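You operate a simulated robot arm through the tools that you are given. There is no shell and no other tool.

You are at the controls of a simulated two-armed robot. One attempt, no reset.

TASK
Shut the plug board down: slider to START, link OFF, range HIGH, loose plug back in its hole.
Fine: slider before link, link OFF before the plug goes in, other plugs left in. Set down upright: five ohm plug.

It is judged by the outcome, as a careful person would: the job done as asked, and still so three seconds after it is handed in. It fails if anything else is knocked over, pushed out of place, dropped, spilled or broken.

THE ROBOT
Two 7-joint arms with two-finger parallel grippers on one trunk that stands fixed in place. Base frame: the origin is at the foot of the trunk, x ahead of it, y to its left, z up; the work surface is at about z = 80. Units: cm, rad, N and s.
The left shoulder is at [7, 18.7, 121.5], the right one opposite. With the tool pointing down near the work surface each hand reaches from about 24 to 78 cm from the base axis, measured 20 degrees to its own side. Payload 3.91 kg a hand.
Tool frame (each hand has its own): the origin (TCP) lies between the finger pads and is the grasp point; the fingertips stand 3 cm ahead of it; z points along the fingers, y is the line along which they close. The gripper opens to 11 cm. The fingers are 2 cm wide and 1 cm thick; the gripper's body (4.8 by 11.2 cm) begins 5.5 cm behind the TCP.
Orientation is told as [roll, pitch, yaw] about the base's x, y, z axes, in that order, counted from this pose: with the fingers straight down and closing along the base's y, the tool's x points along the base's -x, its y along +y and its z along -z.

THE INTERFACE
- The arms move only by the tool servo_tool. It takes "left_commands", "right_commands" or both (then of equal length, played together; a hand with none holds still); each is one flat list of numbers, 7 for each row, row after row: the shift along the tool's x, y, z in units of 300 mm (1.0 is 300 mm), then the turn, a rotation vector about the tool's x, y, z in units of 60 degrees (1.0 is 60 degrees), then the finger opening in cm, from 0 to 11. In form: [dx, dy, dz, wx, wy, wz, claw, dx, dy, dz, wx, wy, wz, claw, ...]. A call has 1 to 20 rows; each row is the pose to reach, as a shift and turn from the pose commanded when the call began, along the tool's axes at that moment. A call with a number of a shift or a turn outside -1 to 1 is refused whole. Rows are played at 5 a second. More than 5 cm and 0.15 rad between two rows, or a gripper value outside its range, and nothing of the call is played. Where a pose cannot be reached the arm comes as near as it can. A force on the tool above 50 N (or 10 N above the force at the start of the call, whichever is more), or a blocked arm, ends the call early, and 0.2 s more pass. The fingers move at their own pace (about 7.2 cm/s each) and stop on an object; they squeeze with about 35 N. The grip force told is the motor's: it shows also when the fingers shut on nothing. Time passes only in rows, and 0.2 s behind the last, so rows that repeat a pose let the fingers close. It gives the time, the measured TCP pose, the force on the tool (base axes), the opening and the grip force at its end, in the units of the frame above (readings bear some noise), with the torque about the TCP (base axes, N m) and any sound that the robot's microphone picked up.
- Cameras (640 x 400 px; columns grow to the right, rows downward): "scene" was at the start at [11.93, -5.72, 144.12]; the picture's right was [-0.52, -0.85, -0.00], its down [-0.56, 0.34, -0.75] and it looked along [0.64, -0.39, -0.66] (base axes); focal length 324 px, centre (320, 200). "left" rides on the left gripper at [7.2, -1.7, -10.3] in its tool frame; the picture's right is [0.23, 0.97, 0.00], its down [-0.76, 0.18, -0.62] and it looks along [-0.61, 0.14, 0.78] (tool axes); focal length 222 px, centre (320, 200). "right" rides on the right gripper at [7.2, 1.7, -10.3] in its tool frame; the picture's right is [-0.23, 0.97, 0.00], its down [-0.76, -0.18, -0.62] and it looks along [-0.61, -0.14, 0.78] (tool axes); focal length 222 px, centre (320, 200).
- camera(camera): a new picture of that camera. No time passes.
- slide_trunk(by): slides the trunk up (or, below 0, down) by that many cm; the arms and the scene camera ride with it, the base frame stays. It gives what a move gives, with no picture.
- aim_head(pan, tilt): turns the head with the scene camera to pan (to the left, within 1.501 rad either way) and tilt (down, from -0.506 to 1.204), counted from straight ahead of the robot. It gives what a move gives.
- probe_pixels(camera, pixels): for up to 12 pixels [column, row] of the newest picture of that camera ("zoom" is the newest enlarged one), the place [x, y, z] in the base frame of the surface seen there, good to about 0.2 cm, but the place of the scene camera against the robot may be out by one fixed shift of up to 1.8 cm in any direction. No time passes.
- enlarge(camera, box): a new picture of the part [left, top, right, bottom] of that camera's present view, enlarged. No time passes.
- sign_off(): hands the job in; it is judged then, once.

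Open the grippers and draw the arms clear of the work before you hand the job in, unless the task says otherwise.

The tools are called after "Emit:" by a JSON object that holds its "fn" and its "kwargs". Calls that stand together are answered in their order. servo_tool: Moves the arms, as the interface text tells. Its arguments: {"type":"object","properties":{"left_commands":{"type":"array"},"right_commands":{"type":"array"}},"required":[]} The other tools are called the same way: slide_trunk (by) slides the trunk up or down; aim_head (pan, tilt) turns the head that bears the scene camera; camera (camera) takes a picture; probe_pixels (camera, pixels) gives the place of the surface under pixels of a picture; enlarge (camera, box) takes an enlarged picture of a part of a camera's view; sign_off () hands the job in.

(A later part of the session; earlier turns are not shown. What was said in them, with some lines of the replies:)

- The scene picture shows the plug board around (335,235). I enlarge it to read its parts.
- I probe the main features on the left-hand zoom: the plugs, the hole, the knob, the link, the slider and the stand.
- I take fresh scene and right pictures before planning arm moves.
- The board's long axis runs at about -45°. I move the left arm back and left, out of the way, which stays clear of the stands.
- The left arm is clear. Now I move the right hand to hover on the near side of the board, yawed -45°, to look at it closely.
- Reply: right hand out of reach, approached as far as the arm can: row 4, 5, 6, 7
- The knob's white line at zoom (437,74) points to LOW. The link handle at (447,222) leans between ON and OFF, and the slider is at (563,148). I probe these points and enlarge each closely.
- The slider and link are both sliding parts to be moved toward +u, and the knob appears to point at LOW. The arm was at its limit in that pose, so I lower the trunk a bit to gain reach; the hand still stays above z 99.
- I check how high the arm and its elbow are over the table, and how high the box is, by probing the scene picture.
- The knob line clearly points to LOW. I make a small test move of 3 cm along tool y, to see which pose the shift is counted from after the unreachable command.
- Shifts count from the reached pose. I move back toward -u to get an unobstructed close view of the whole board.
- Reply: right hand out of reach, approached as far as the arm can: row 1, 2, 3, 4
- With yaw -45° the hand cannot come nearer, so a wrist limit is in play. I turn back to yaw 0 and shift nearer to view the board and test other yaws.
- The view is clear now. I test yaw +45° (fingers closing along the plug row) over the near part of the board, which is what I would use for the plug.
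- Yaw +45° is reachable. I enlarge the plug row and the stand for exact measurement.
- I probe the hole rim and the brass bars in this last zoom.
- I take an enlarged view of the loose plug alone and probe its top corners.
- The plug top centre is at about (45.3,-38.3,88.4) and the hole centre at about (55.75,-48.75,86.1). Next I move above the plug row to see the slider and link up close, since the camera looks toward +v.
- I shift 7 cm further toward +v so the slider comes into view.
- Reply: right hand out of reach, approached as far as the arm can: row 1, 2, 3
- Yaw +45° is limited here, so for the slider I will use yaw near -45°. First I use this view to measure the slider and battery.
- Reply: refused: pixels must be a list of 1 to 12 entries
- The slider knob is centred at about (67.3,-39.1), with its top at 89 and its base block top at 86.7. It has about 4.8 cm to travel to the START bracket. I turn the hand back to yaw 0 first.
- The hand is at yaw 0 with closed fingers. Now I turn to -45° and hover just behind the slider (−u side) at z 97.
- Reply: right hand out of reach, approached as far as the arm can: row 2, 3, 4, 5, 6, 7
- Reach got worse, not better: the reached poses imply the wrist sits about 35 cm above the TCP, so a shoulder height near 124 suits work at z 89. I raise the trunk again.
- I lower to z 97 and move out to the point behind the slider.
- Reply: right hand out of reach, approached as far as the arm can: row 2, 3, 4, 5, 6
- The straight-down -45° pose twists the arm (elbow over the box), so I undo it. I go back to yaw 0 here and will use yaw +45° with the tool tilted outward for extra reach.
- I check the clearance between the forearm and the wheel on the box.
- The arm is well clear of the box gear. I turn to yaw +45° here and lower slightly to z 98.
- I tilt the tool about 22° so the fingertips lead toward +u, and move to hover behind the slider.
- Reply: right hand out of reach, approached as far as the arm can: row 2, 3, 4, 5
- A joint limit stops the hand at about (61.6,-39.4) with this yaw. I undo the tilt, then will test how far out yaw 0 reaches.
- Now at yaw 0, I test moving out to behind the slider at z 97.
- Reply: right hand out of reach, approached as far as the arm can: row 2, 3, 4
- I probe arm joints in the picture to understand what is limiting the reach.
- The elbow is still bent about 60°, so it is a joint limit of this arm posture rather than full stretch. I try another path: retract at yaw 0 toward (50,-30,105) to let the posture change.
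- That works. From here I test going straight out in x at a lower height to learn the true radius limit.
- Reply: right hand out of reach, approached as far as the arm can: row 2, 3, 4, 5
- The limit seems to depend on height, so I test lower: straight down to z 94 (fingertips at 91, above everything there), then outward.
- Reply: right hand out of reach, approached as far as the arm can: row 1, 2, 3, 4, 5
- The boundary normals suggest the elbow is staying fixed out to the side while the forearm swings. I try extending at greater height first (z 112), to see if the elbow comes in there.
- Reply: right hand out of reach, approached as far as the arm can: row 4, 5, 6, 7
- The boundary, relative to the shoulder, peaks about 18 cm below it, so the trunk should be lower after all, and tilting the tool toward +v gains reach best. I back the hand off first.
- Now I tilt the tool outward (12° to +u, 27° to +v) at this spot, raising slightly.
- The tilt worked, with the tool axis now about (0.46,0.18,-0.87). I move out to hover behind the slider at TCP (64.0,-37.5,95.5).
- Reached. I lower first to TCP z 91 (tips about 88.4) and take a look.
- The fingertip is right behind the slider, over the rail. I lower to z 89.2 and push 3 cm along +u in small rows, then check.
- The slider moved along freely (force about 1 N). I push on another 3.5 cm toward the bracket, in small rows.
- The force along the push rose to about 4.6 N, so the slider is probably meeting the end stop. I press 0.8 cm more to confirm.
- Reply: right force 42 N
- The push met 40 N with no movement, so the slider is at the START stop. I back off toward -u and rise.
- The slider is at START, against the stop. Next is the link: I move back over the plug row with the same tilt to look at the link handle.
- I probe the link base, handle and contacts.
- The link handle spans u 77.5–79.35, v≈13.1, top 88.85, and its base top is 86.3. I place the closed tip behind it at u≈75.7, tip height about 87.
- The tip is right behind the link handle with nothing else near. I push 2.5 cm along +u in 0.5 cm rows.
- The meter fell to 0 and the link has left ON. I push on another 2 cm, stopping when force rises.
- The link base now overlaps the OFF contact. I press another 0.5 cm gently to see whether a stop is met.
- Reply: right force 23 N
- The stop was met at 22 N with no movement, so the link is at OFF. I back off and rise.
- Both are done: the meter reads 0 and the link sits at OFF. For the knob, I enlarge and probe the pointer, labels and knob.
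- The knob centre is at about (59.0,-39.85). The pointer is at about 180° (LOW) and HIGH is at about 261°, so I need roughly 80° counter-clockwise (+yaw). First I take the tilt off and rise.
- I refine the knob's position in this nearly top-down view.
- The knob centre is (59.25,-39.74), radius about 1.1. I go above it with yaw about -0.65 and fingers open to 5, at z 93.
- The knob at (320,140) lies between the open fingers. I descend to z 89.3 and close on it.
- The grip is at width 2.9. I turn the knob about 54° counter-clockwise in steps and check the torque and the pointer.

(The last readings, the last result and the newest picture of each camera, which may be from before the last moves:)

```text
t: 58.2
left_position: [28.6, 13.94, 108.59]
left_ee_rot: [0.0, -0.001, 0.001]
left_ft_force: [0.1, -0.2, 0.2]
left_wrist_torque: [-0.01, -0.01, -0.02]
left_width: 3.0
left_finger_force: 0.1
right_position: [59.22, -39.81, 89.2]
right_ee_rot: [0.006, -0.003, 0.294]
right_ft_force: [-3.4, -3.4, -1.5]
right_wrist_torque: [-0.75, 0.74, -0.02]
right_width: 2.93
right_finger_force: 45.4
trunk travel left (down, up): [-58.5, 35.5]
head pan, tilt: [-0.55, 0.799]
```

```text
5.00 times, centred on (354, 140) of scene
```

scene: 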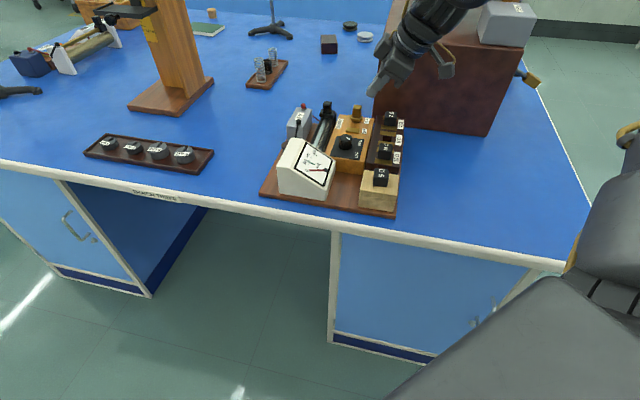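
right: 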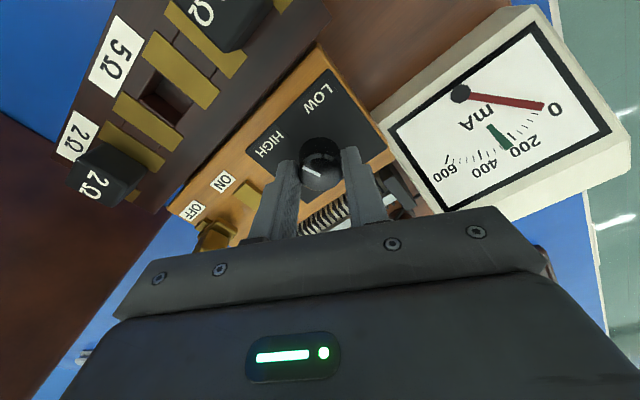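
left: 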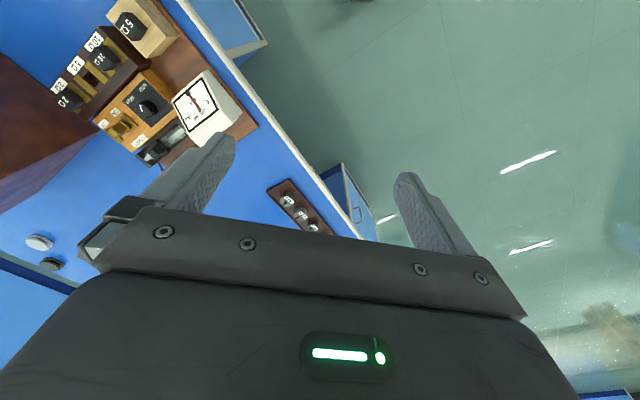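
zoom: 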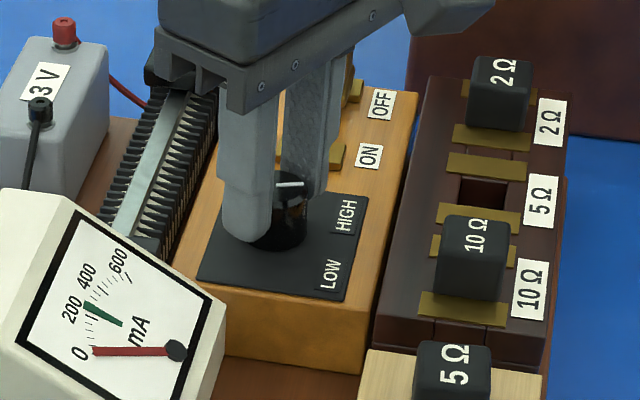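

The pointer turned with the hand (now about 235°), with no slip. I continue 24° more and check for a stop.

Emit:
{"fn": "servo_tool", "kwargs": {"right_commands": [0, 0, 0, 0, 0, -0.1, 1.8, 0, 0, 0, 0, 0, -0.2, 1.8, 0, 0, 0, 0, 0, -0.3, 1.8, 0, 0, 0, 0, 0, -0.4, 1.8, 0, 0, 0, 0, 0, -0.4, 1.8]}}

Emit:
{"fn": "camera", "kwargs": {"camera": "right"}}

Emit:
{"fn": "enlarge", "kwargs": {"camera": "right", "box": [240, 90, 400, 190]}}

```text
t: 59.5
left_position: [28.59, 14.12, 108.58]
left_ee_rot: [-0.001, -0.003, 0.0]
left_ft_force: [-0.3, -0.7, 0.5]
left_wrist_torque: [0.0, -0.01, -0.01]
left_width: 3.02
left_finger_force: 0.0
right_position: [59.19, -39.7, 89.21]
right_ee_rot: [0.004, -0.006, 0.712]
right_ft_force: [-4.9, -0.7, -5.6]
right_wrist_torque: [0.02, -0.59, -0.7]
right_width: 2.91
right_finger_force: 45.2
trunk travel left (down, up): [-58.5, 35.5]
head pan, tilt: [-0.55, 0.799]
```

```text
taken
```

right: 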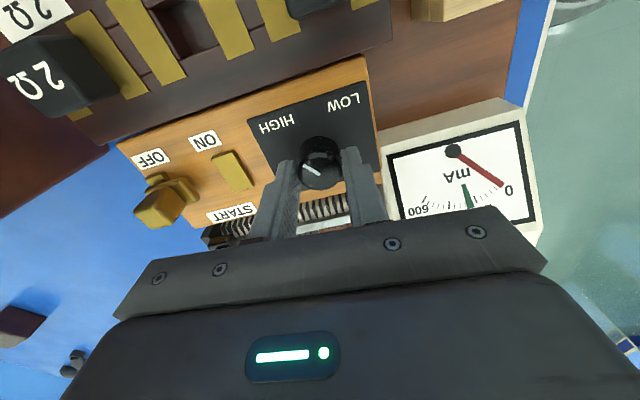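

```text
4.00 times, centred on (320, 140) of right
```

zoom: 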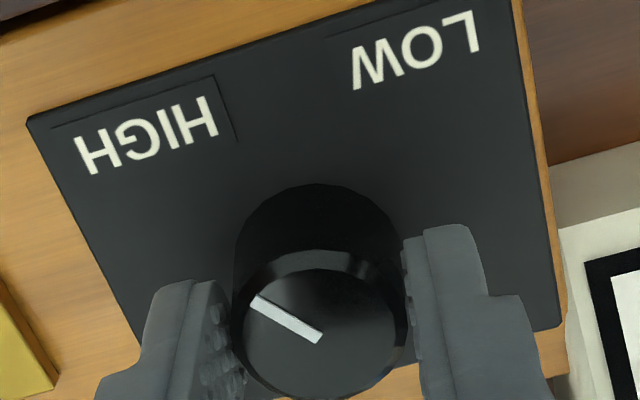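

The turning torque has risen to 0.7 N m at about 78°, so a stop is near. I press about 5° more to seat it.

Emit:
{"fn": "servo_tool", "kwargs": {"right_commands": [0, 0, 0, 0, 0, -0.04, 1.8, 0, 0, 0, 0, 0, -0.08, 1.8, 0, 0, 0, 0, 0, -0.08, 1.8]}}

Emit:
{"fn": "enlarge", "kwargs": {"camera": "right", "box": [240, 90, 400, 190]}}

```text
t: 60.2
left_position: [28.63, 13.92, 108.68]
left_ee_rot: [0.001, 0.0, -0.001]
left_ft_force: [0.0, 0.1, -0.1]
left_wrist_torque: [-0.03, 0.01, 0.02]
left_width: 2.99
left_finger_force: 0.2
right_position: [59.43, -39.73, 89.22]
right_ee_rot: [0.005, -0.006, 0.795]
right_ft_force: [-2.7, -0.7, -3.7]
right_wrist_torque: [-0.41, -0.04, -0.62]
right_width: 2.94
right_finger_force: 45.8
trunk travel left (down, up): [-58.5, 35.5]
head pan, tilt: [-0.55, 0.799]
```

```text
4.00 times, centred on (320, 140) of right
```

zoom: 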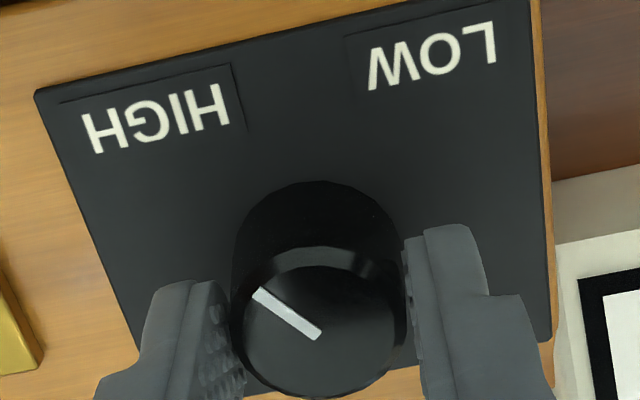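

The fingers began to slip at the same torque, so the knob is at its HIGH stop. I open and rise straight up.

Emit:
{"fn": "servo_tool", "kwargs": {"right_commands": [0, 0, 0, 0, 0, 0, 3.5, 0, 0, 0, 0, 0, 0, 5, 0, 0, 0, 0, 0, 0, 5, 0, 0, -0.1, 0, 0, 0, 5, 0, 0, -0.2, 0, 0, 0, 5, 0, 0, -0.3, 0, 0, 0, 5, 0, 0, -0.3, 0, 0, 0, 5]}}

Emit:
{"fn": "camera", "kwargs": {"camera": "right"}}

Emit:
{"fn": "enlarge", "kwargs": {"camera": "right", "box": [220, 60, 412, 180]}}

```text
t: 61.9
left_position: [28.8, 14.03, 108.6]
left_ee_rot: [0.001, -0.001, 0.0]
left_ft_force: [0.5, 0.4, -0.4]
left_wrist_torque: [0.02, 0.01, -0.01]
left_width: 3.01
left_finger_force: 0.1
right_position: [59.35, -39.73, 98.1]
right_ee_rot: [0.003, -0.004, 0.798]
right_ft_force: [-0.6, -0.4, -0.3]
right_wrist_torque: [-0.01, -0.02, -0.02]
right_width: 5.0
right_finger_force: 0.0
trunk travel left (down, up): [-58.5, 35.5]
head pan, tilt: [-0.55, 0.799]
```

```text
taken
```

right: 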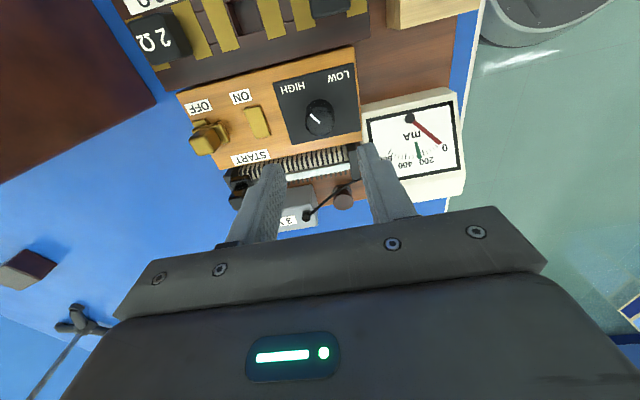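

```text
3.33 times, centred on (316, 120) of right
```

zoom: 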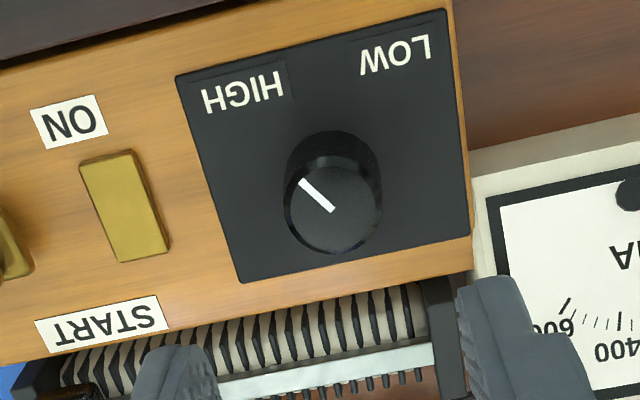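

The pointer now aims at HIGH, the mirror of where it was. Next I move over the loose 5 Ω plug at (45.28,-38.3) with fingers closing along the row.

Emit:
{"fn": "servo_tool", "kwargs": {"right_commands": [0.073, 0.092, 0.009, 0, 0, 0.005, 5, 0.146, 0.184, 0.018, 0, 0, 0.01, 5, 0.22, 0.277, 0.028, 0, 0, 0.015, 5, 0.293, 0.369, 0.037, 0, 0, 0.018, 5, 0.293, 0.369, 0.037, 0, 0, 0.018, 5]}}

Emit:
{"fn": "camera", "kwargs": {"camera": "right"}}

Emit:
{"fn": "enlarge", "kwargs": {"camera": "scene", "box": [300, 100, 428, 220]}}

```text
t: 63.0
left_position: [28.76, 14.07, 108.57]
left_ee_rot: [0.0, 0.002, -0.001]
left_ft_force: [0.4, 0.0, -0.7]
left_wrist_torque: [-0.02, 0.05, 0.02]
left_width: 3.02
left_finger_force: 0.0
right_position: [45.3, -38.12, 97.1]
right_ee_rot: [0.004, -0.004, 0.776]
right_ft_force: [0.4, -0.5, 0.4]
right_wrist_torque: [0.0, 0.01, 0.0]
right_width: 5.01
right_finger_force: 0.1
trunk travel left (down, up): [-58.5, 35.5]
head pan, tilt: [-0.55, 0.799]
```

```text
taken
```

right: 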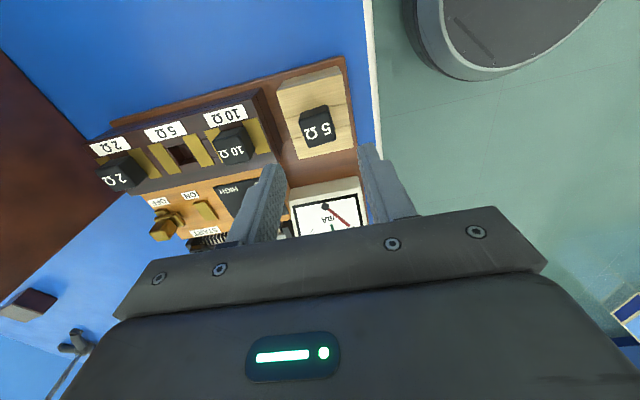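

```text
3.33 times, centred on (364, 160) of scene
```

zoom: 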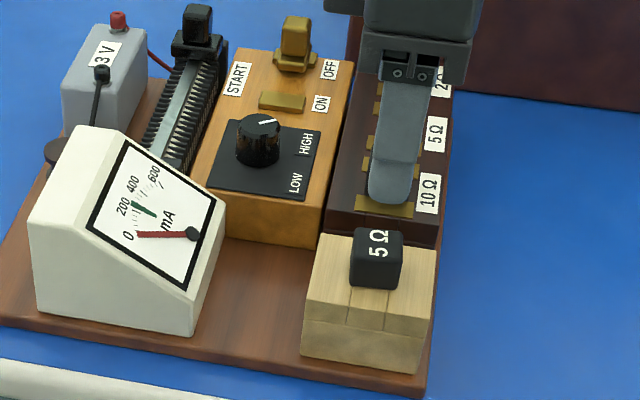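

The pointer at HIGH is clear in the scene picture. I re-measure the plug and the hole from this closer view.

Emit:
{"fn": "enlarge", "kwargs": {"camera": "right", "box": [276, 90, 356, 150]}}

```text
6.67 times, centred on (316, 120) of right
```

zoom: 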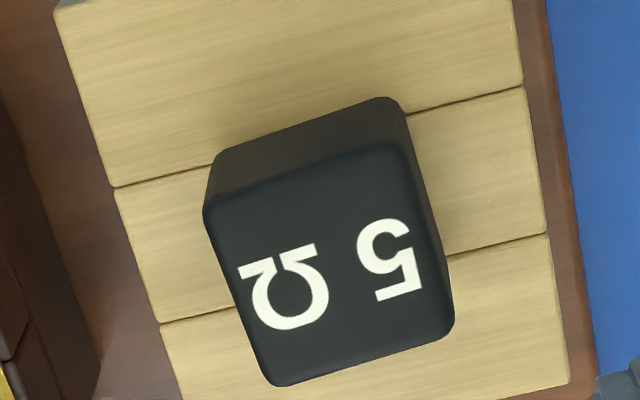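

Emit:
{"fn": "probe_pixels", "kwargs": {"camera": "zoom", "pixels": [[215, 215], [400, 155], [445, 325], [278, 372], [330, 265], [307, 185], [422, 240], [360, 350], [246, 295], [560, 380], [60, 8], [120, 190]]}}

Emit:
{"fn": "enlarge", "kwargs": {"camera": "right", "box": [140, 115, 236, 175]}}

```text
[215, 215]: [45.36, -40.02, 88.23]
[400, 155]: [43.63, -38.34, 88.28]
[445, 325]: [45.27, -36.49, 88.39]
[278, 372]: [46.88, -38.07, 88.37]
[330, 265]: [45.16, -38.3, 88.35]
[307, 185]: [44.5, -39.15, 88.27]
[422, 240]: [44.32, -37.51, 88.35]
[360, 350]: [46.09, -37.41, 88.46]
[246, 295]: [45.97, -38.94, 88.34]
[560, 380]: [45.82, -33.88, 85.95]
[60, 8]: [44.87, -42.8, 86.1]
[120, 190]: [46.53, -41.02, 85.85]
```

```text
6.67 times, centred on (188, 145) of right
```

zoom: 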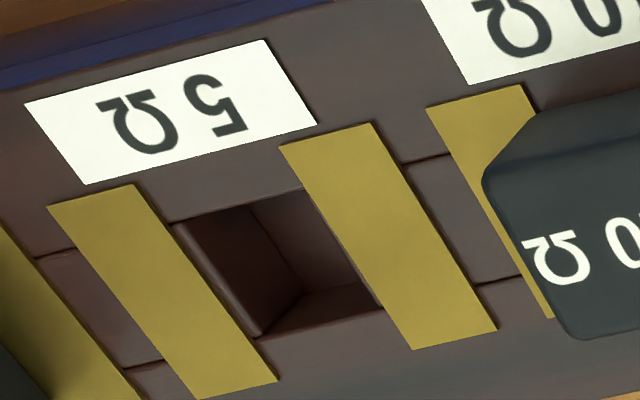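

Emit:
{"fn": "probe_pixels", "kwargs": {"camera": "zoom", "pixels": [[288, 150], [370, 128], [490, 326], [416, 345], [56, 208], [132, 188], [272, 378], [200, 394], [172, 220], [304, 185], [384, 312], [257, 342]]}}

```text
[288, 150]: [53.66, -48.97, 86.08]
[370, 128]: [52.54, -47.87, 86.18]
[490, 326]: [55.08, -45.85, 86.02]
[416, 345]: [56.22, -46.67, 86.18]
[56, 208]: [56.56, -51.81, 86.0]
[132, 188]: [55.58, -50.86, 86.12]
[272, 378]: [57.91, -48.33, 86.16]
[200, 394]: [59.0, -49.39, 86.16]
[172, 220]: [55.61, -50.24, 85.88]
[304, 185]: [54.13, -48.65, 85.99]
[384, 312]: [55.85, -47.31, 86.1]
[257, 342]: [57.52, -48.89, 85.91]
```

The plug centre is (45.25,-38.24) and the hole centre (55.80,-48.75), a shift of (10.55,-10.51). I descend over the plug to z 89.5 and close.

Emit:
{"fn": "servo_tool", "kwargs": {"right_commands": [0.001, -0.001, 0.06, 0, 0, 0, 5, 0.002, -0.002, 0.12, 0, 0, 0, 5, 0.002, -0.002, 0.19, 0, 0, 0, 5, 0.002, -0.002, 0.253, 0, 0, 0, 5, 0.002, -0.002, 0.253, 0, 0, 0, 5, 0.002, -0.002, 0.253, 0, 0, 0, 3, 0.002, -0.002, 0.253, 0, 0, 0, 1.5, 0.002, -0.002, 0.253, 0, 0, 0, 1.5]}}

Emit:
{"fn": "camera", "kwargs": {"camera": "right"}}

Emit:
{"fn": "enlarge", "kwargs": {"camera": "scene", "box": [320, 130, 416, 220]}}

```text
t: 64.8
left_position: [28.61, 14.08, 108.6]
left_ee_rot: [-0.001, 0.0, 0.0]
left_ft_force: [0.4, -0.1, 0.1]
left_wrist_torque: [-0.02, -0.06, -0.03]
left_width: 3.0
left_finger_force: 0.0
right_position: [45.2, -38.25, 89.54]
right_ee_rot: [0.004, -0.003, 0.777]
right_ft_force: [-0.9, 0.1, 0.4]
right_wrist_torque: [-0.02, -0.02, 0.02]
right_width: 2.66
right_finger_force: 35.1
trunk travel left (down, up): [-58.5, 35.5]
head pan, tilt: [-0.55, 0.799]
```

```text
taken
```

right: 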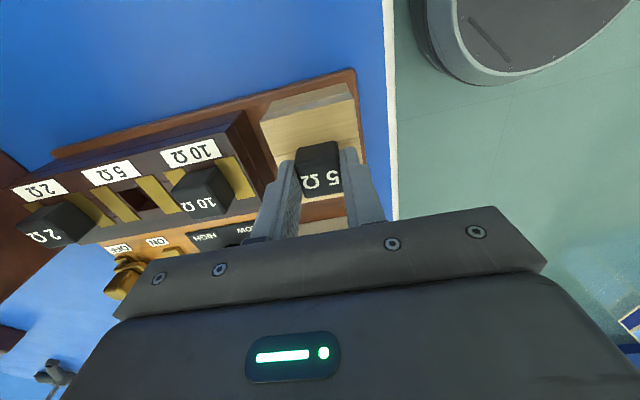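

```text
4.44 times, centred on (368, 175) of scene
```

zoom: 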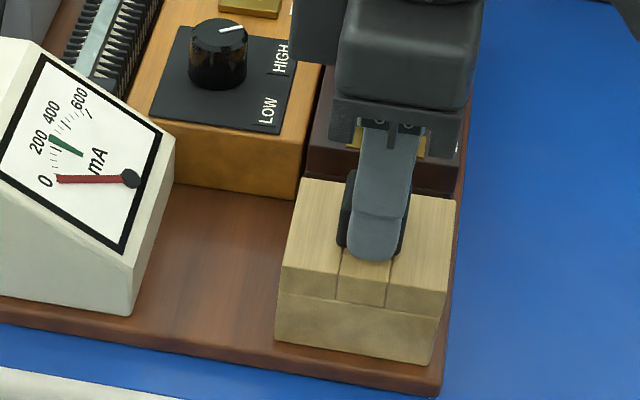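

The grip holds at width 2.66. I lift the plug straight up slowly, 7.5 cm.

Emit:
{"fn": "servo_tool", "kwargs": {"right_commands": [0, 0, -0.03, 0, 0, 0, 1.5, 0, 0, -0.06, 0, 0, 0, 1.5, 0, 0, -0.1, 0, 0, 0, 1.5, 0, 0, -0.15, 0, 0, 0, 1.5, 0, 0, -0.2, 0, 0, 0, 1.5, 0, 0, -0.25, 0, 0, 0, 1.5, 0, 0, -0.25, 0, 0, 0, 1.5]}}

Emit:
{"fn": "camera", "kwargs": {"camera": "right"}}

Emit:
{"fn": "enlarge", "kwargs": {"camera": "scene", "box": [320, 110, 416, 200]}}

```text
t: 66.5
left_position: [28.75, 13.92, 108.63]
left_ee_rot: [-0.001, -0.001, 0.001]
left_ft_force: [-0.4, 0.2, 0.4]
left_wrist_torque: [0.01, 0.01, -0.01]
left_width: 2.98
left_finger_force: 0.1
right_position: [45.29, -38.38, 96.98]
right_ee_rot: [0.004, -0.003, 0.777]
right_ft_force: [0.4, -0.4, -0.9]
right_wrist_torque: [-0.02, 0.03, 0.01]
right_width: 2.72
right_finger_force: 35.1
trunk travel left (down, up): [-58.5, 35.5]
head pan, tilt: [-0.55, 0.799]
```

```text
taken
```

right: 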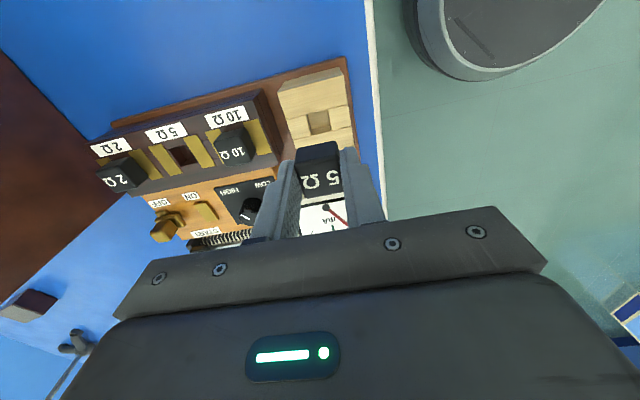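

```text
4.44 times, centred on (368, 155) of scene
```

zoom: 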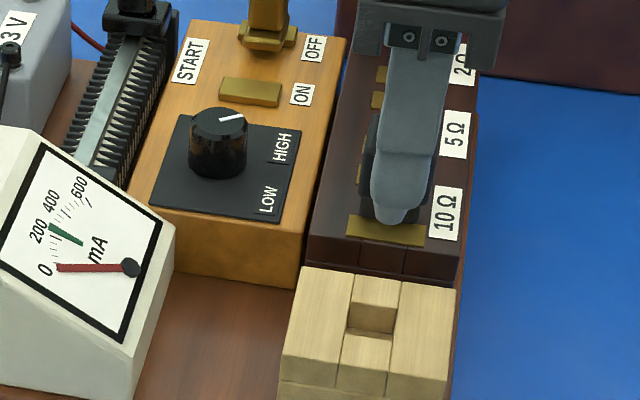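

The plug is out and held. The stand's own hole is now visible at (320,122), so I measure it to get the exact hole-to-hole shift.

Emit:
{"fn": "enlarge", "kwargs": {"camera": "right", "box": [276, 90, 356, 150]}}

Emit:
{"fn": "enlarge", "kwargs": {"camera": "right", "box": [270, 130, 366, 190]}}

```text
6.67 times, centred on (316, 120) of right
```

zoom: 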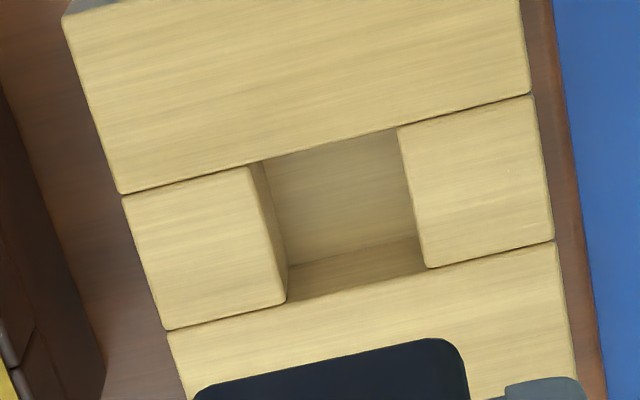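

```text
6.67 times, centred on (318, 160) of right
```

zoom: 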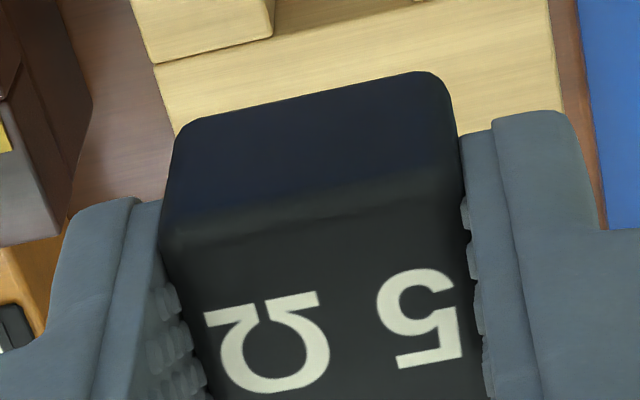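

Emit:
{"fn": "enlarge", "kwargs": {"camera": "right", "box": [276, 90, 356, 150]}}

Emit:
{"fn": "probe_pixels", "kwargs": {"camera": "zoom", "pixels": [[243, 163], [402, 124], [430, 272], [284, 307], [250, 155], [395, 118], [437, 262], [290, 312], [230, 180], [410, 150], [420, 250], [275, 285]]}}

```text
6.67 times, centred on (316, 120) of right
```

zoom: 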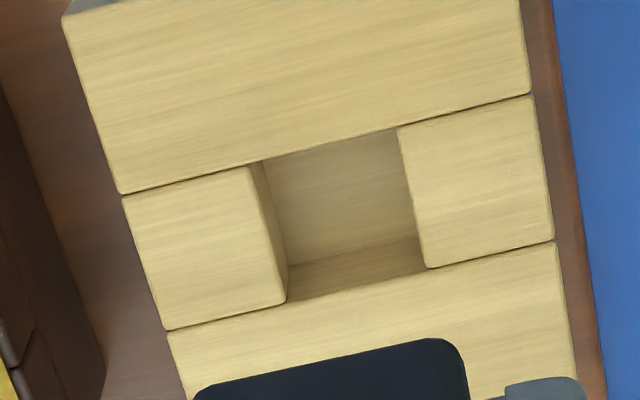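

```text
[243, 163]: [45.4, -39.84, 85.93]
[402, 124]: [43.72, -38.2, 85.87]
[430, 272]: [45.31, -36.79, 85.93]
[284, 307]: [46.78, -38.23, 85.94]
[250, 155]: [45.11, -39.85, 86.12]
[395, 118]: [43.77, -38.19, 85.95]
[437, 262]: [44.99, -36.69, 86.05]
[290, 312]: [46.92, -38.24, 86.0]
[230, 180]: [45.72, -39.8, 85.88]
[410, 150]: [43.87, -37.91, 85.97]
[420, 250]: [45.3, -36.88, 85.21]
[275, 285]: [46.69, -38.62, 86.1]
```

The stand hole centre is (45.30,-38.27), so the shift is (10.51,-10.50). I carry the plug there at z 98.5, above the other plugs.

Emit:
{"fn": "servo_tool", "kwargs": {"right_commands": [0, 0, -0.05, 0, 0, 0, 1.5, -0.0012, -0.125, -0.05, 0, 0, 0, 1.5, -0.0024, -0.25, -0.05, 0, 0, 0, 1.5, -0.0036, -0.375, -0.05, 0, 0, 0, 1.5, -0.0045, -0.495, -0.05, 0, 0, 0, 1.5, -0.0045, -0.495, -0.05, 0, 0, 0, 1.5]}}

Emit:
{"fn": "camera", "kwargs": {"camera": "right"}}

Emit:
{"fn": "enlarge", "kwargs": {"camera": "scene", "box": [320, 80, 432, 160]}}

```text
t: 67.8
left_position: [28.59, 14.06, 108.73]
left_ee_rot: [0.001, -0.001, 0.0]
left_ft_force: [0.6, -0.6, -0.5]
left_wrist_torque: [0.01, -0.03, 0.01]
left_width: 3.0
left_finger_force: 0.1
right_position: [55.54, -48.81, 98.47]
right_ee_rot: [0.001, -0.006, 0.778]
right_ft_force: [-0.2, 0.0, 0.3]
right_wrist_torque: [-0.01, 0.0, 0.0]
right_width: 2.67
right_finger_force: 35.1
trunk travel left (down, up): [-58.5, 35.5]
head pan, tilt: [-0.55, 0.799]
```

```text
taken
```

right: 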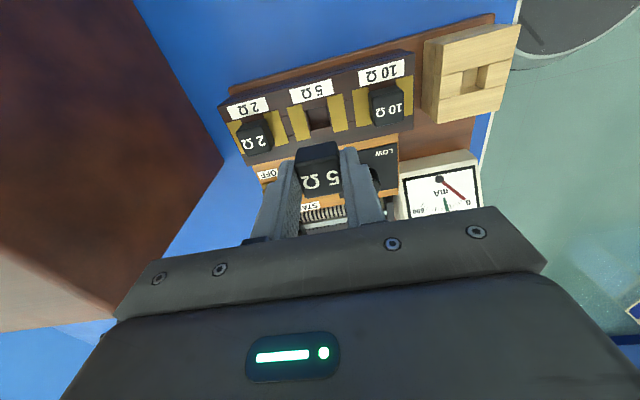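

```text
5.00 times, centred on (376, 120) of scene
```

zoom: 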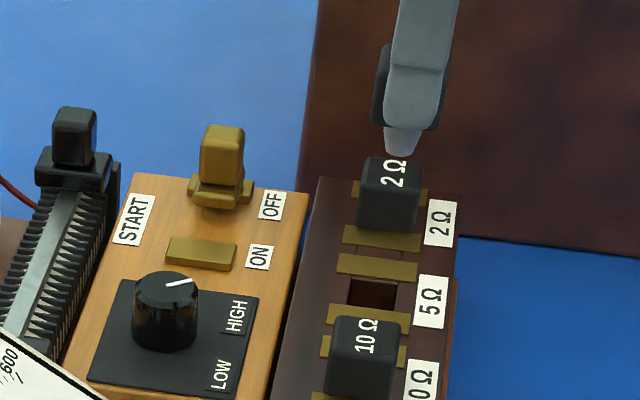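

The plug's tapered shank shows below the fingers. I re-measure the hole from this viewpoint before lowering.

Emit:
{"fn": "enlarge", "kwargs": {"camera": "right", "box": [270, 85, 366, 145]}}

```text
6.67 times, centred on (318, 115) of right
```

zoom: 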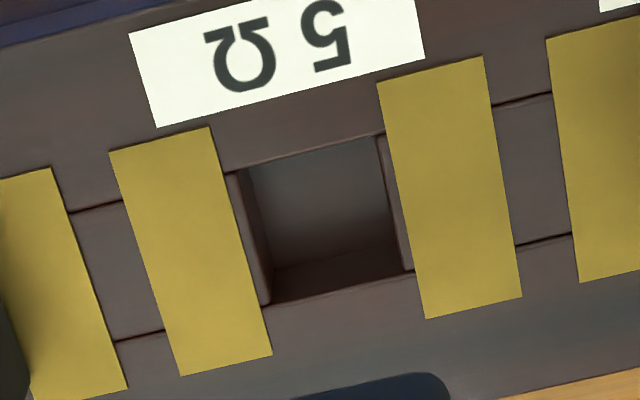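

Emit:
{"fn": "probe_pixels", "kwargs": {"camera": "zoom", "pixels": [[230, 170], [380, 130], [416, 273], [264, 310], [118, 158], [205, 135], [268, 350], [185, 370], [383, 88], [480, 63], [515, 293], [430, 313]]}}

```text
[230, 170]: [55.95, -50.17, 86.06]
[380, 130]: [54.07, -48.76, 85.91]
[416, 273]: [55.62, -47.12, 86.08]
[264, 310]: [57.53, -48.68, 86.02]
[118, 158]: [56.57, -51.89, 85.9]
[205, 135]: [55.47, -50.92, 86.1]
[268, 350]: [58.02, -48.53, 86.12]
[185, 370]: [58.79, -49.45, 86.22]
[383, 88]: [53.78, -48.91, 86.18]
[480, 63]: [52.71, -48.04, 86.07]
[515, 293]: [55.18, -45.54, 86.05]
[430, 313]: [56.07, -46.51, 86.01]
```

The hole centre is confirmed at (55.80,-48.72). I lower 4.5 cm, with the shank still above the surface, and compare readings and pictures.

Emit:
{"fn": "servo_tool", "kwargs": {"right_commands": [0, 0, 0.07, 0, 0, 0, 1.5, 0, 0, 0.15, 0, 0, 0, 1.5, 0, 0, 0.15, 0, 0, 0, 1.5]}}

Emit:
{"fn": "camera", "kwargs": {"camera": "right"}}

Emit:
{"fn": "enlarge", "kwargs": {"camera": "scene", "box": [340, 90, 420, 150]}}

Emit:
{"fn": "enlarge", "kwargs": {"camera": "right", "box": [240, 80, 400, 180]}}

```text
t: 68.7
left_position: [28.65, 14.09, 108.62]
left_ee_rot: [0.001, 0.0, 0.0]
left_ft_force: [0.5, -0.4, 0.9]
left_wrist_torque: [0.02, 0.01, -0.01]
left_width: 3.01
left_finger_force: 0.1
right_position: [55.58, -48.84, 93.89]
right_ee_rot: [0.002, -0.004, 0.776]
right_ft_force: [1.0, -0.6, -0.2]
right_wrist_torque: [0.0, 0.02, 0.02]
right_width: 2.72
right_finger_force: 34.6
trunk travel left (down, up): [-58.5, 35.5]
head pan, tilt: [-0.55, 0.799]
```

```text
taken
```

right: 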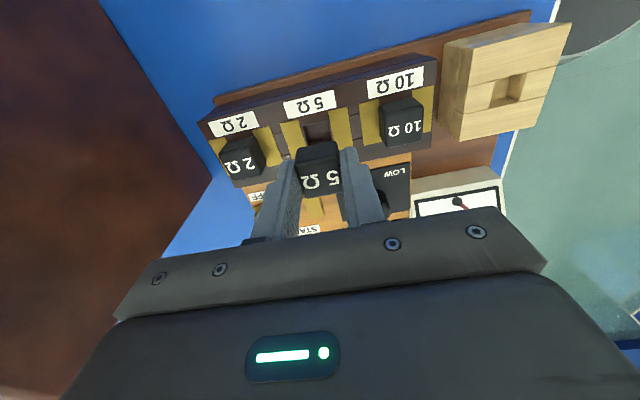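

```text
6.67 times, centred on (380, 120) of scene
```

zoom: 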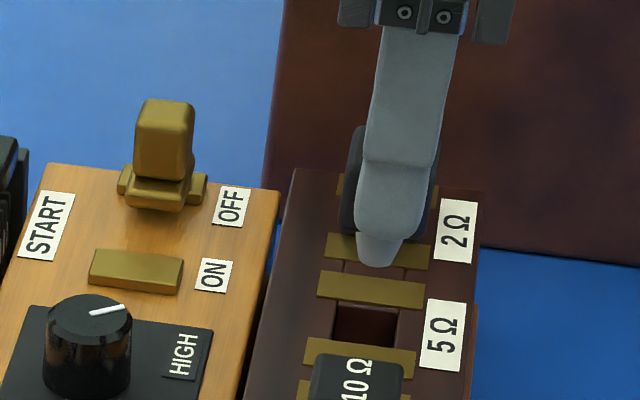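

```text
4.00 times, centred on (320, 130) of right
```

zoom: 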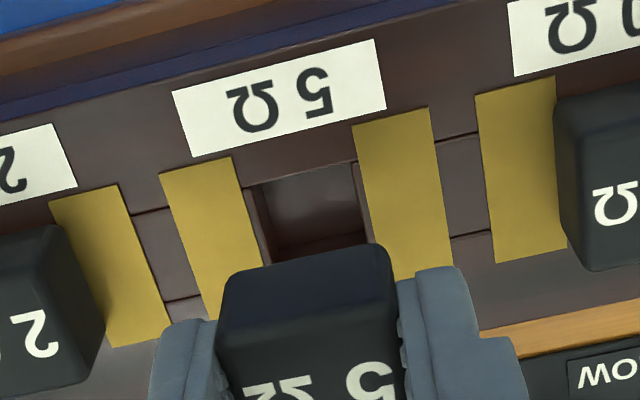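

I probe the held plug's own top face with the same camera, to compare it directly with the hole.

Emit:
{"fn": "enlarge", "kwargs": {"camera": "right", "box": [272, 140, 368, 200]}}

```text
6.67 times, centred on (320, 170) of right
```

zoom: 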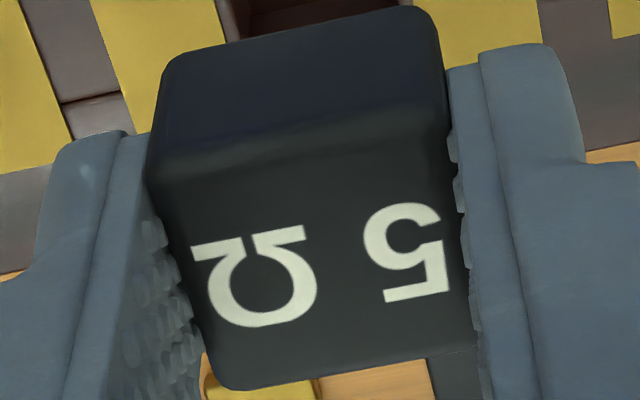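

Emit:
{"fn": "probe_pixels", "kwargs": {"camera": "zoom", "pixels": [[165, 200], [437, 145], [470, 335], [228, 378], [325, 265], [295, 165], [350, 362], [190, 300], [455, 240], [250, 70], [190, 60], [420, 15]]}}

```text
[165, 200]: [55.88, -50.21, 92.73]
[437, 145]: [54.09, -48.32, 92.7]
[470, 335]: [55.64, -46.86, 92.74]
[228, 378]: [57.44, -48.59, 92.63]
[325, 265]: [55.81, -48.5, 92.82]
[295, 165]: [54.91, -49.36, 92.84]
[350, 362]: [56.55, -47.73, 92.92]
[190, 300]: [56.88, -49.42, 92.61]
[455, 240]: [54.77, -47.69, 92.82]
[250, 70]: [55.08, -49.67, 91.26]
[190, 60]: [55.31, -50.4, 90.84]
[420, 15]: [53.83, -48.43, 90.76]
```

Readings and pictures bracket the hole within about 1.5 mm, so the plug is centred well enough for its tapered shank. I lower 2 cm in small rows and check the force.

Emit:
{"fn": "servo_tool", "kwargs": {"right_commands": [-0.0015, -0.001, 0.02, 0, 0, 0, 1.5, -0.0015, -0.001, 0.04, 0, 0, 0, 1.5, -0.0015, -0.001, 0.06, 0, 0, 0, 1.5, -0.0015, -0.001, 0.07, 0, 0, 0, 1.5]}}

Emit:
{"fn": "camera", "kwargs": {"camera": "right"}}

Emit:
{"fn": "enlarge", "kwargs": {"camera": "scene", "box": [340, 90, 420, 150]}}

```text
t: 69.7
left_position: [28.66, 14.08, 108.65]
left_ee_rot: [0.002, -0.001, 0.002]
left_ft_force: [0.4, -0.4, 0.5]
left_wrist_torque: [-0.01, -0.01, 0.01]
left_width: 3.0
left_finger_force: 0.2
right_position: [55.76, -48.73, 91.73]
right_ee_rot: [0.004, -0.005, 0.778]
right_ft_force: [0.3, -1.0, 0.8]
right_wrist_torque: [-0.02, 0.03, -0.04]
right_width: 2.68
right_finger_force: 34.9
trunk travel left (down, up): [-58.5, 35.5]
head pan, tilt: [-0.55, 0.799]
```

```text
taken
```

right: 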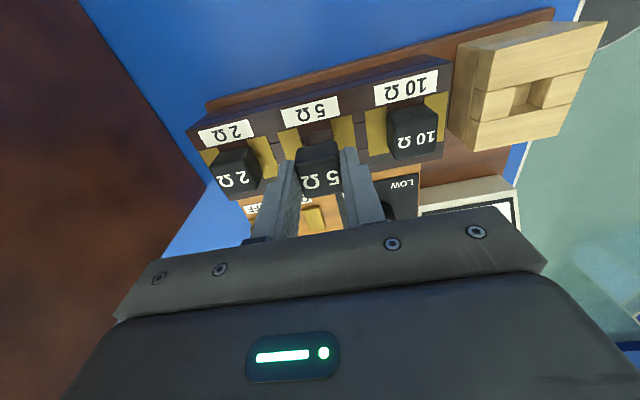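

```text
6.67 times, centred on (380, 120) of scene
```

zoom: 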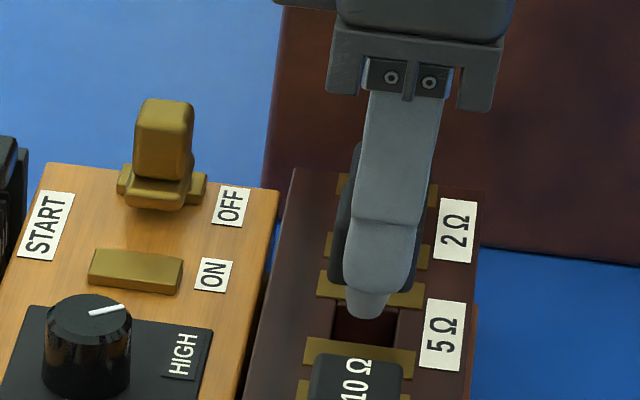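

No contact yet (force about 1 N), and the shank points into the hole. I go on in 2–3 mm rows for 1.2 cm.

Emit:
{"fn": "servo_tool", "kwargs": {"right_commands": [0, 0, 0.01, 0, 0, 0, 1.5, 0, 0, 0.02, 0, 0, 0, 1.5, 0, 0, 0.03, 0, 0, 0, 1.5, 0, 0, 0.04, 0, 0, 0, 1.5]}}

Emit:
{"fn": "enlarge", "kwargs": {"camera": "scene", "box": [340, 90, 420, 150]}}

Emit:
{"fn": "enlarge", "kwargs": {"camera": "right", "box": [240, 90, 400, 190]}}

```text
t: 70.7
left_position: [28.77, 14.14, 108.7]
left_ee_rot: [0.001, 0.0, 0.0]
left_ft_force: [0.9, -0.1, -0.1]
left_wrist_torque: [-0.01, -0.05, 0.03]
left_width: 2.99
left_finger_force: 0.0
right_position: [55.85, -48.75, 90.57]
right_ee_rot: [0.001, -0.003, 0.776]
right_ft_force: [-0.3, 0.3, -0.5]
right_wrist_torque: [-0.02, 0.04, 0.01]
right_width: 2.71
right_finger_force: 35.6
trunk travel left (down, up): [-58.5, 35.5]
head pan, tilt: [-0.55, 0.799]
```

```text
6.67 times, centred on (380, 120) of scene
```

zoom: 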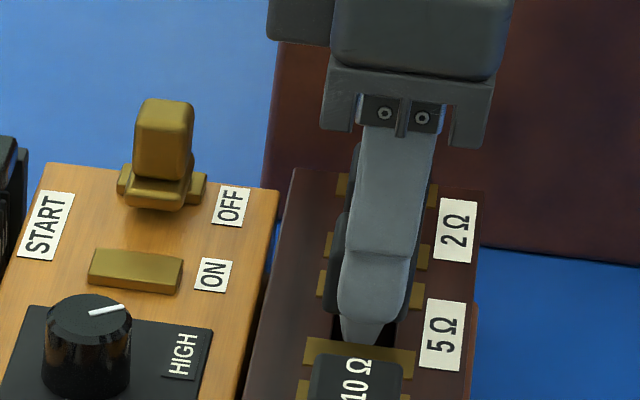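

```text
4.00 times, centred on (320, 140) of right
```

zoom: 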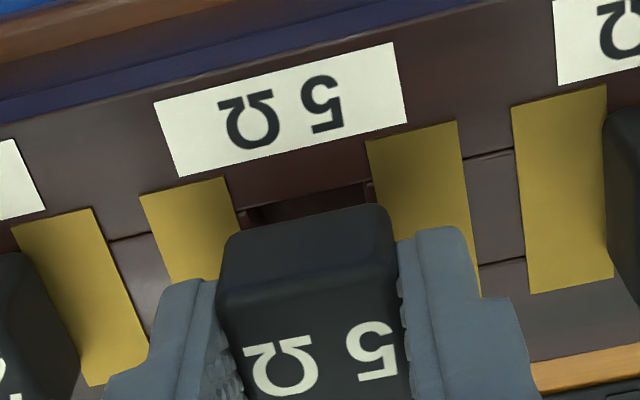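

Still no resistance. I lower the last 1.1 cm to the height where it sat in the stand, TCP z 89.5.

Emit:
{"fn": "servo_tool", "kwargs": {"right_commands": [0, 0, 0.008, 0, 0, 0, 1.5, 0, 0, 0.016, 0, 0, 0, 1.5, 0, 0, 0.024, 0, 0, 0, 1.5, 0, 0, 0.032, 0, 0, 0, 1.5, 0, 0, 0.036, 0, 0, 0, 1.5]}}

Emit:
{"fn": "enlarge", "kwargs": {"camera": "scene", "box": [340, 90, 420, 150]}}

Emit:
{"fn": "enlarge", "kwargs": {"camera": "right", "box": [240, 90, 400, 190]}}

```text
t: 71.8
left_position: [28.67, 13.99, 108.61]
left_ee_rot: [-0.001, 0.0, 0.0]
left_ft_force: [0.2, 0.6, 0.0]
left_wrist_torque: [0.0, 0.0, 0.04]
left_width: 2.99
left_finger_force: 0.1
right_position: [55.82, -48.78, 89.68]
right_ee_rot: [0.004, -0.004, 0.778]
right_ft_force: [0.4, -0.4, -0.8]
right_wrist_torque: [0.0, 0.03, 0.0]
right_width: 2.68
right_finger_force: 34.6
trunk travel left (down, up): [-58.5, 35.5]
head pan, tilt: [-0.55, 0.799]
```

```text
6.67 times, centred on (380, 120) of scene
```

zoom: 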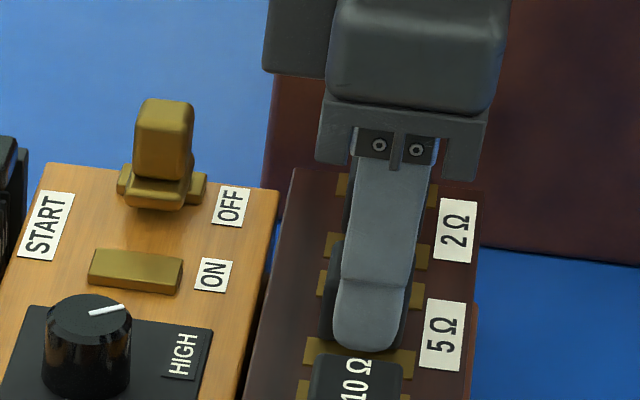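

```text
4.00 times, centred on (320, 140) of right
```

zoom: 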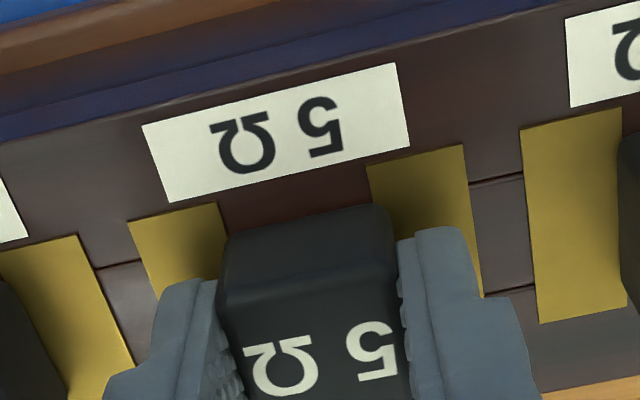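

The shank is in the hole. I lower another 2–3 mm, looking for seating contact.

Emit:
{"fn": "servo_tool", "kwargs": {"right_commands": [0, 0, 0.002, 0, 0, 0, 1.5, 0, 0, 0.004, 0, 0, 0, 1.5, 0, 0, 0.006, 0, 0, 0, 1.5, 0, 0, 0.006, 0, 0, 0, 1.5]}}

Emit:
{"fn": "enlarge", "kwargs": {"camera": "right", "box": [240, 90, 400, 190]}}

```text
t: 72.8
left_position: [28.53, 14.11, 108.63]
left_ee_rot: [0.0, 0.0, 0.0]
left_ft_force: [1.1, -0.6, -0.7]
left_wrist_torque: [-0.02, -0.01, -0.03]
left_width: 3.0
left_finger_force: 0.2
right_position: [55.83, -48.8, 89.51]
right_ee_rot: [-0.001, -0.007, 0.776]
right_ft_force: [1.3, -1.2, 10.7]
right_wrist_torque: [-0.12, 0.03, 0.03]
right_width: 2.67
right_finger_force: 34.3
trunk travel left (down, up): [-58.5, 35.5]
head pan, tilt: [-0.55, 0.799]
```

```text
4.00 times, centred on (320, 140) of right
```

zoom: 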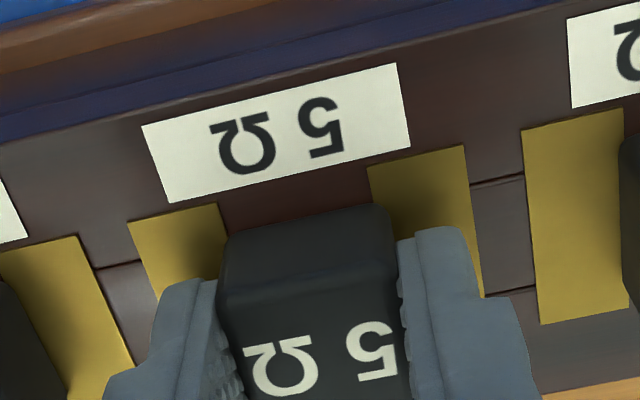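

The plug is seated: 10.7 N upward at the same height as in its stand. I release gently (opening 4.5) and rise straight up.

Emit:
{"fn": "servo_tool", "kwargs": {"right_commands": [0, 0, -0.004, 0, 0, 0, 3.2, 0, 0, -0.004, 0, 0, 0, 4.5, 0, 0, -0.004, 0, 0, 0, 4.5, 0, 0, -0.05, 0, 0, 0, 4.5, 0, 0, -0.15, 0, 0, 0, 4.5, 0, 0, -0.3, 0, 0, 0, 4.5, 0, 0, -0.4, 0, 0, 0, 4.5]}}

Emit:
{"fn": "camera", "kwargs": {"camera": "right"}}

Emit:
{"fn": "camera", "kwargs": {"camera": "scene"}}

Emit:
{"fn": "enlarge", "kwargs": {"camera": "scene", "box": [310, 90, 422, 180]}}

```text
t: 74.5
left_position: [28.67, 14.09, 108.67]
left_ee_rot: [0.0, 0.0, 0.0]
left_ft_force: [0.3, 0.2, -0.1]
left_wrist_torque: [-0.01, 0.01, -0.04]
left_width: 3.01
left_finger_force: 0.1
right_position: [55.89, -48.91, 101.33]
right_ee_rot: [0.003, -0.005, 0.777]
right_ft_force: [0.3, -0.9, -0.2]
right_wrist_torque: [0.01, 0.04, 0.01]
right_width: 4.51
right_finger_force: 0.1
trunk travel left (down, up): [-58.5, 35.5]
head pan, tilt: [-0.55, 0.799]
```

```text
taken
```

right: 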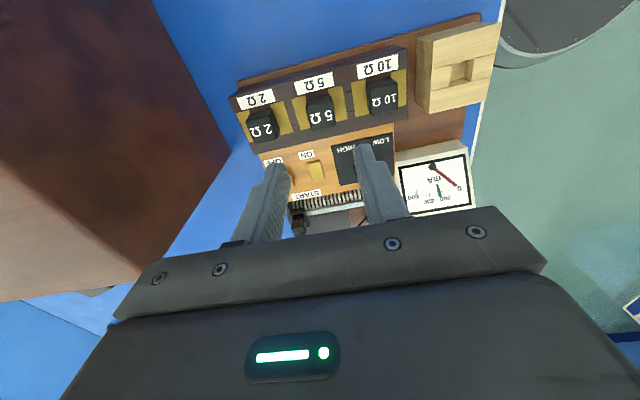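

```text
taken
```

scene: 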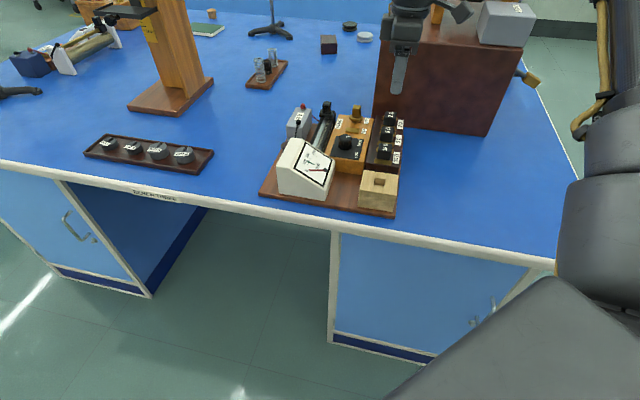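

```text
4.44 times, centred on (366, 135) of scene
```

zoom: 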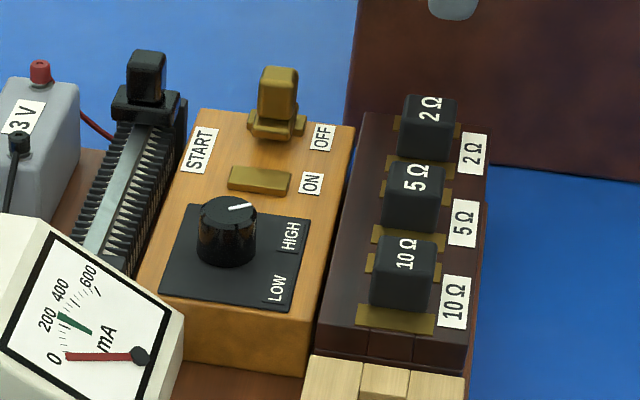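

All four states look right, and the 5 Ω plug stands level with its neighbours. I check plug heights by probing, then withdraw the right arm and open both grippers.

Emit:
{"fn": "probe_pixels", "kwargs": {"camera": "right", "pixels": [[262, 130], [322, 116], [384, 99], [297, 222], [277, 162]]}}

Emit:
{"fn": "servo_tool", "kwargs": {"right_commands": [0.06, 0.05, -0.08, 0, 0, 0, 4.5, 0.15, 0.12, -0.15, 0, 0, 0, 6, 0.24, 0.2, -0.2, 0, 0, 0, 8, 0.33, 0.29, -0.25, 0, 0, 0, 11, 0.427, 0.373, -0.267, 0, 0, 0, 11, 0.427, 0.373, -0.267, 0, 0, 0, 11], "left_commands": [0, 0, 0, 0, 0, 0, 4, 0, 0, 0, 0, 0, 0, 6, 0, 0, 0, 0, 0, 0, 8, 0, 0, 0, 0, 0, 0, 11, 0, 0, 0, 0, 0, 0, 11, 0, 0, 0, 0, 0, 0, 11]}}

Emit:
{"fn": "camera", "kwargs": {"camera": "scene"}}

Emit:
{"fn": "enlarge", "kwargs": {"camera": "scene", "box": [250, 80, 430, 220]}}

```text
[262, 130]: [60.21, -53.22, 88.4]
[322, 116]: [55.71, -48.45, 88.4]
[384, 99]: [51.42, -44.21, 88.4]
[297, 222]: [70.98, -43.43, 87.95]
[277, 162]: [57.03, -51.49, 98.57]
```

```text
t: 75.8
left_position: [28.78, 14.04, 108.6]
left_ee_rot: [0.001, 0.002, -0.002]
left_ft_force: [-0.1, 0.0, -0.3]
left_wrist_torque: [0.01, -0.02, 0.0]
left_width: 10.98
left_finger_force: 0.2
right_position: [38.88, -49.83, 109.39]
right_ee_rot: [0.003, -0.003, 0.776]
right_ft_force: [-0.6, -0.3, -0.5]
right_wrist_torque: [-0.01, 0.03, 0.01]
right_width: 11.0
right_finger_force: 0.0
trunk travel left (down, up): [-58.5, 35.5]
head pan, tilt: [-0.55, 0.799]
```

```text
taken
```

scene: 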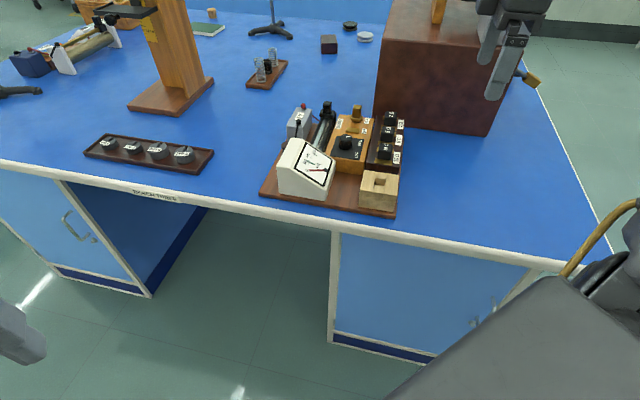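

```text
2.86 times, centred on (340, 150) of scene
```

zoom: 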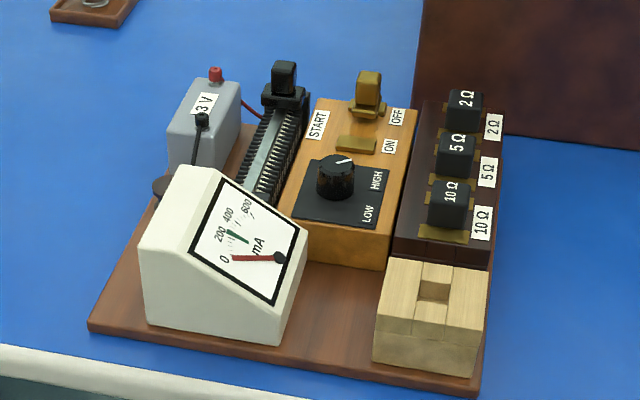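

All three plug tops read 88.4, the slider is at START, the link at OFF and the knob at HIGH. The meter reads 0 and both arms are clear with open grippers, so I hand the job in.

Emit:
{"fn": "sign_off", "kwargs": {}}

```text
The job is handed in.
```

The plug board is shut down and the job is handed in. I did the steps in the order you asked:

1. **Slider:** pushed to START until it met its stop.
2. **Link:** pushed to OFF until it met its stop; the meter then fell to 0.
3. **Range:** knob turned from LOW to HIGH until it would turn no further.
4. **Five ohm plug:** put upright into its hole, after the link was OFF. Its top is level with the 2 Ω and 10 Ω plugs, which stayed in.

In the last picture nothing else on the bench looked moved. Both arms are clear of the board with their grippers open.
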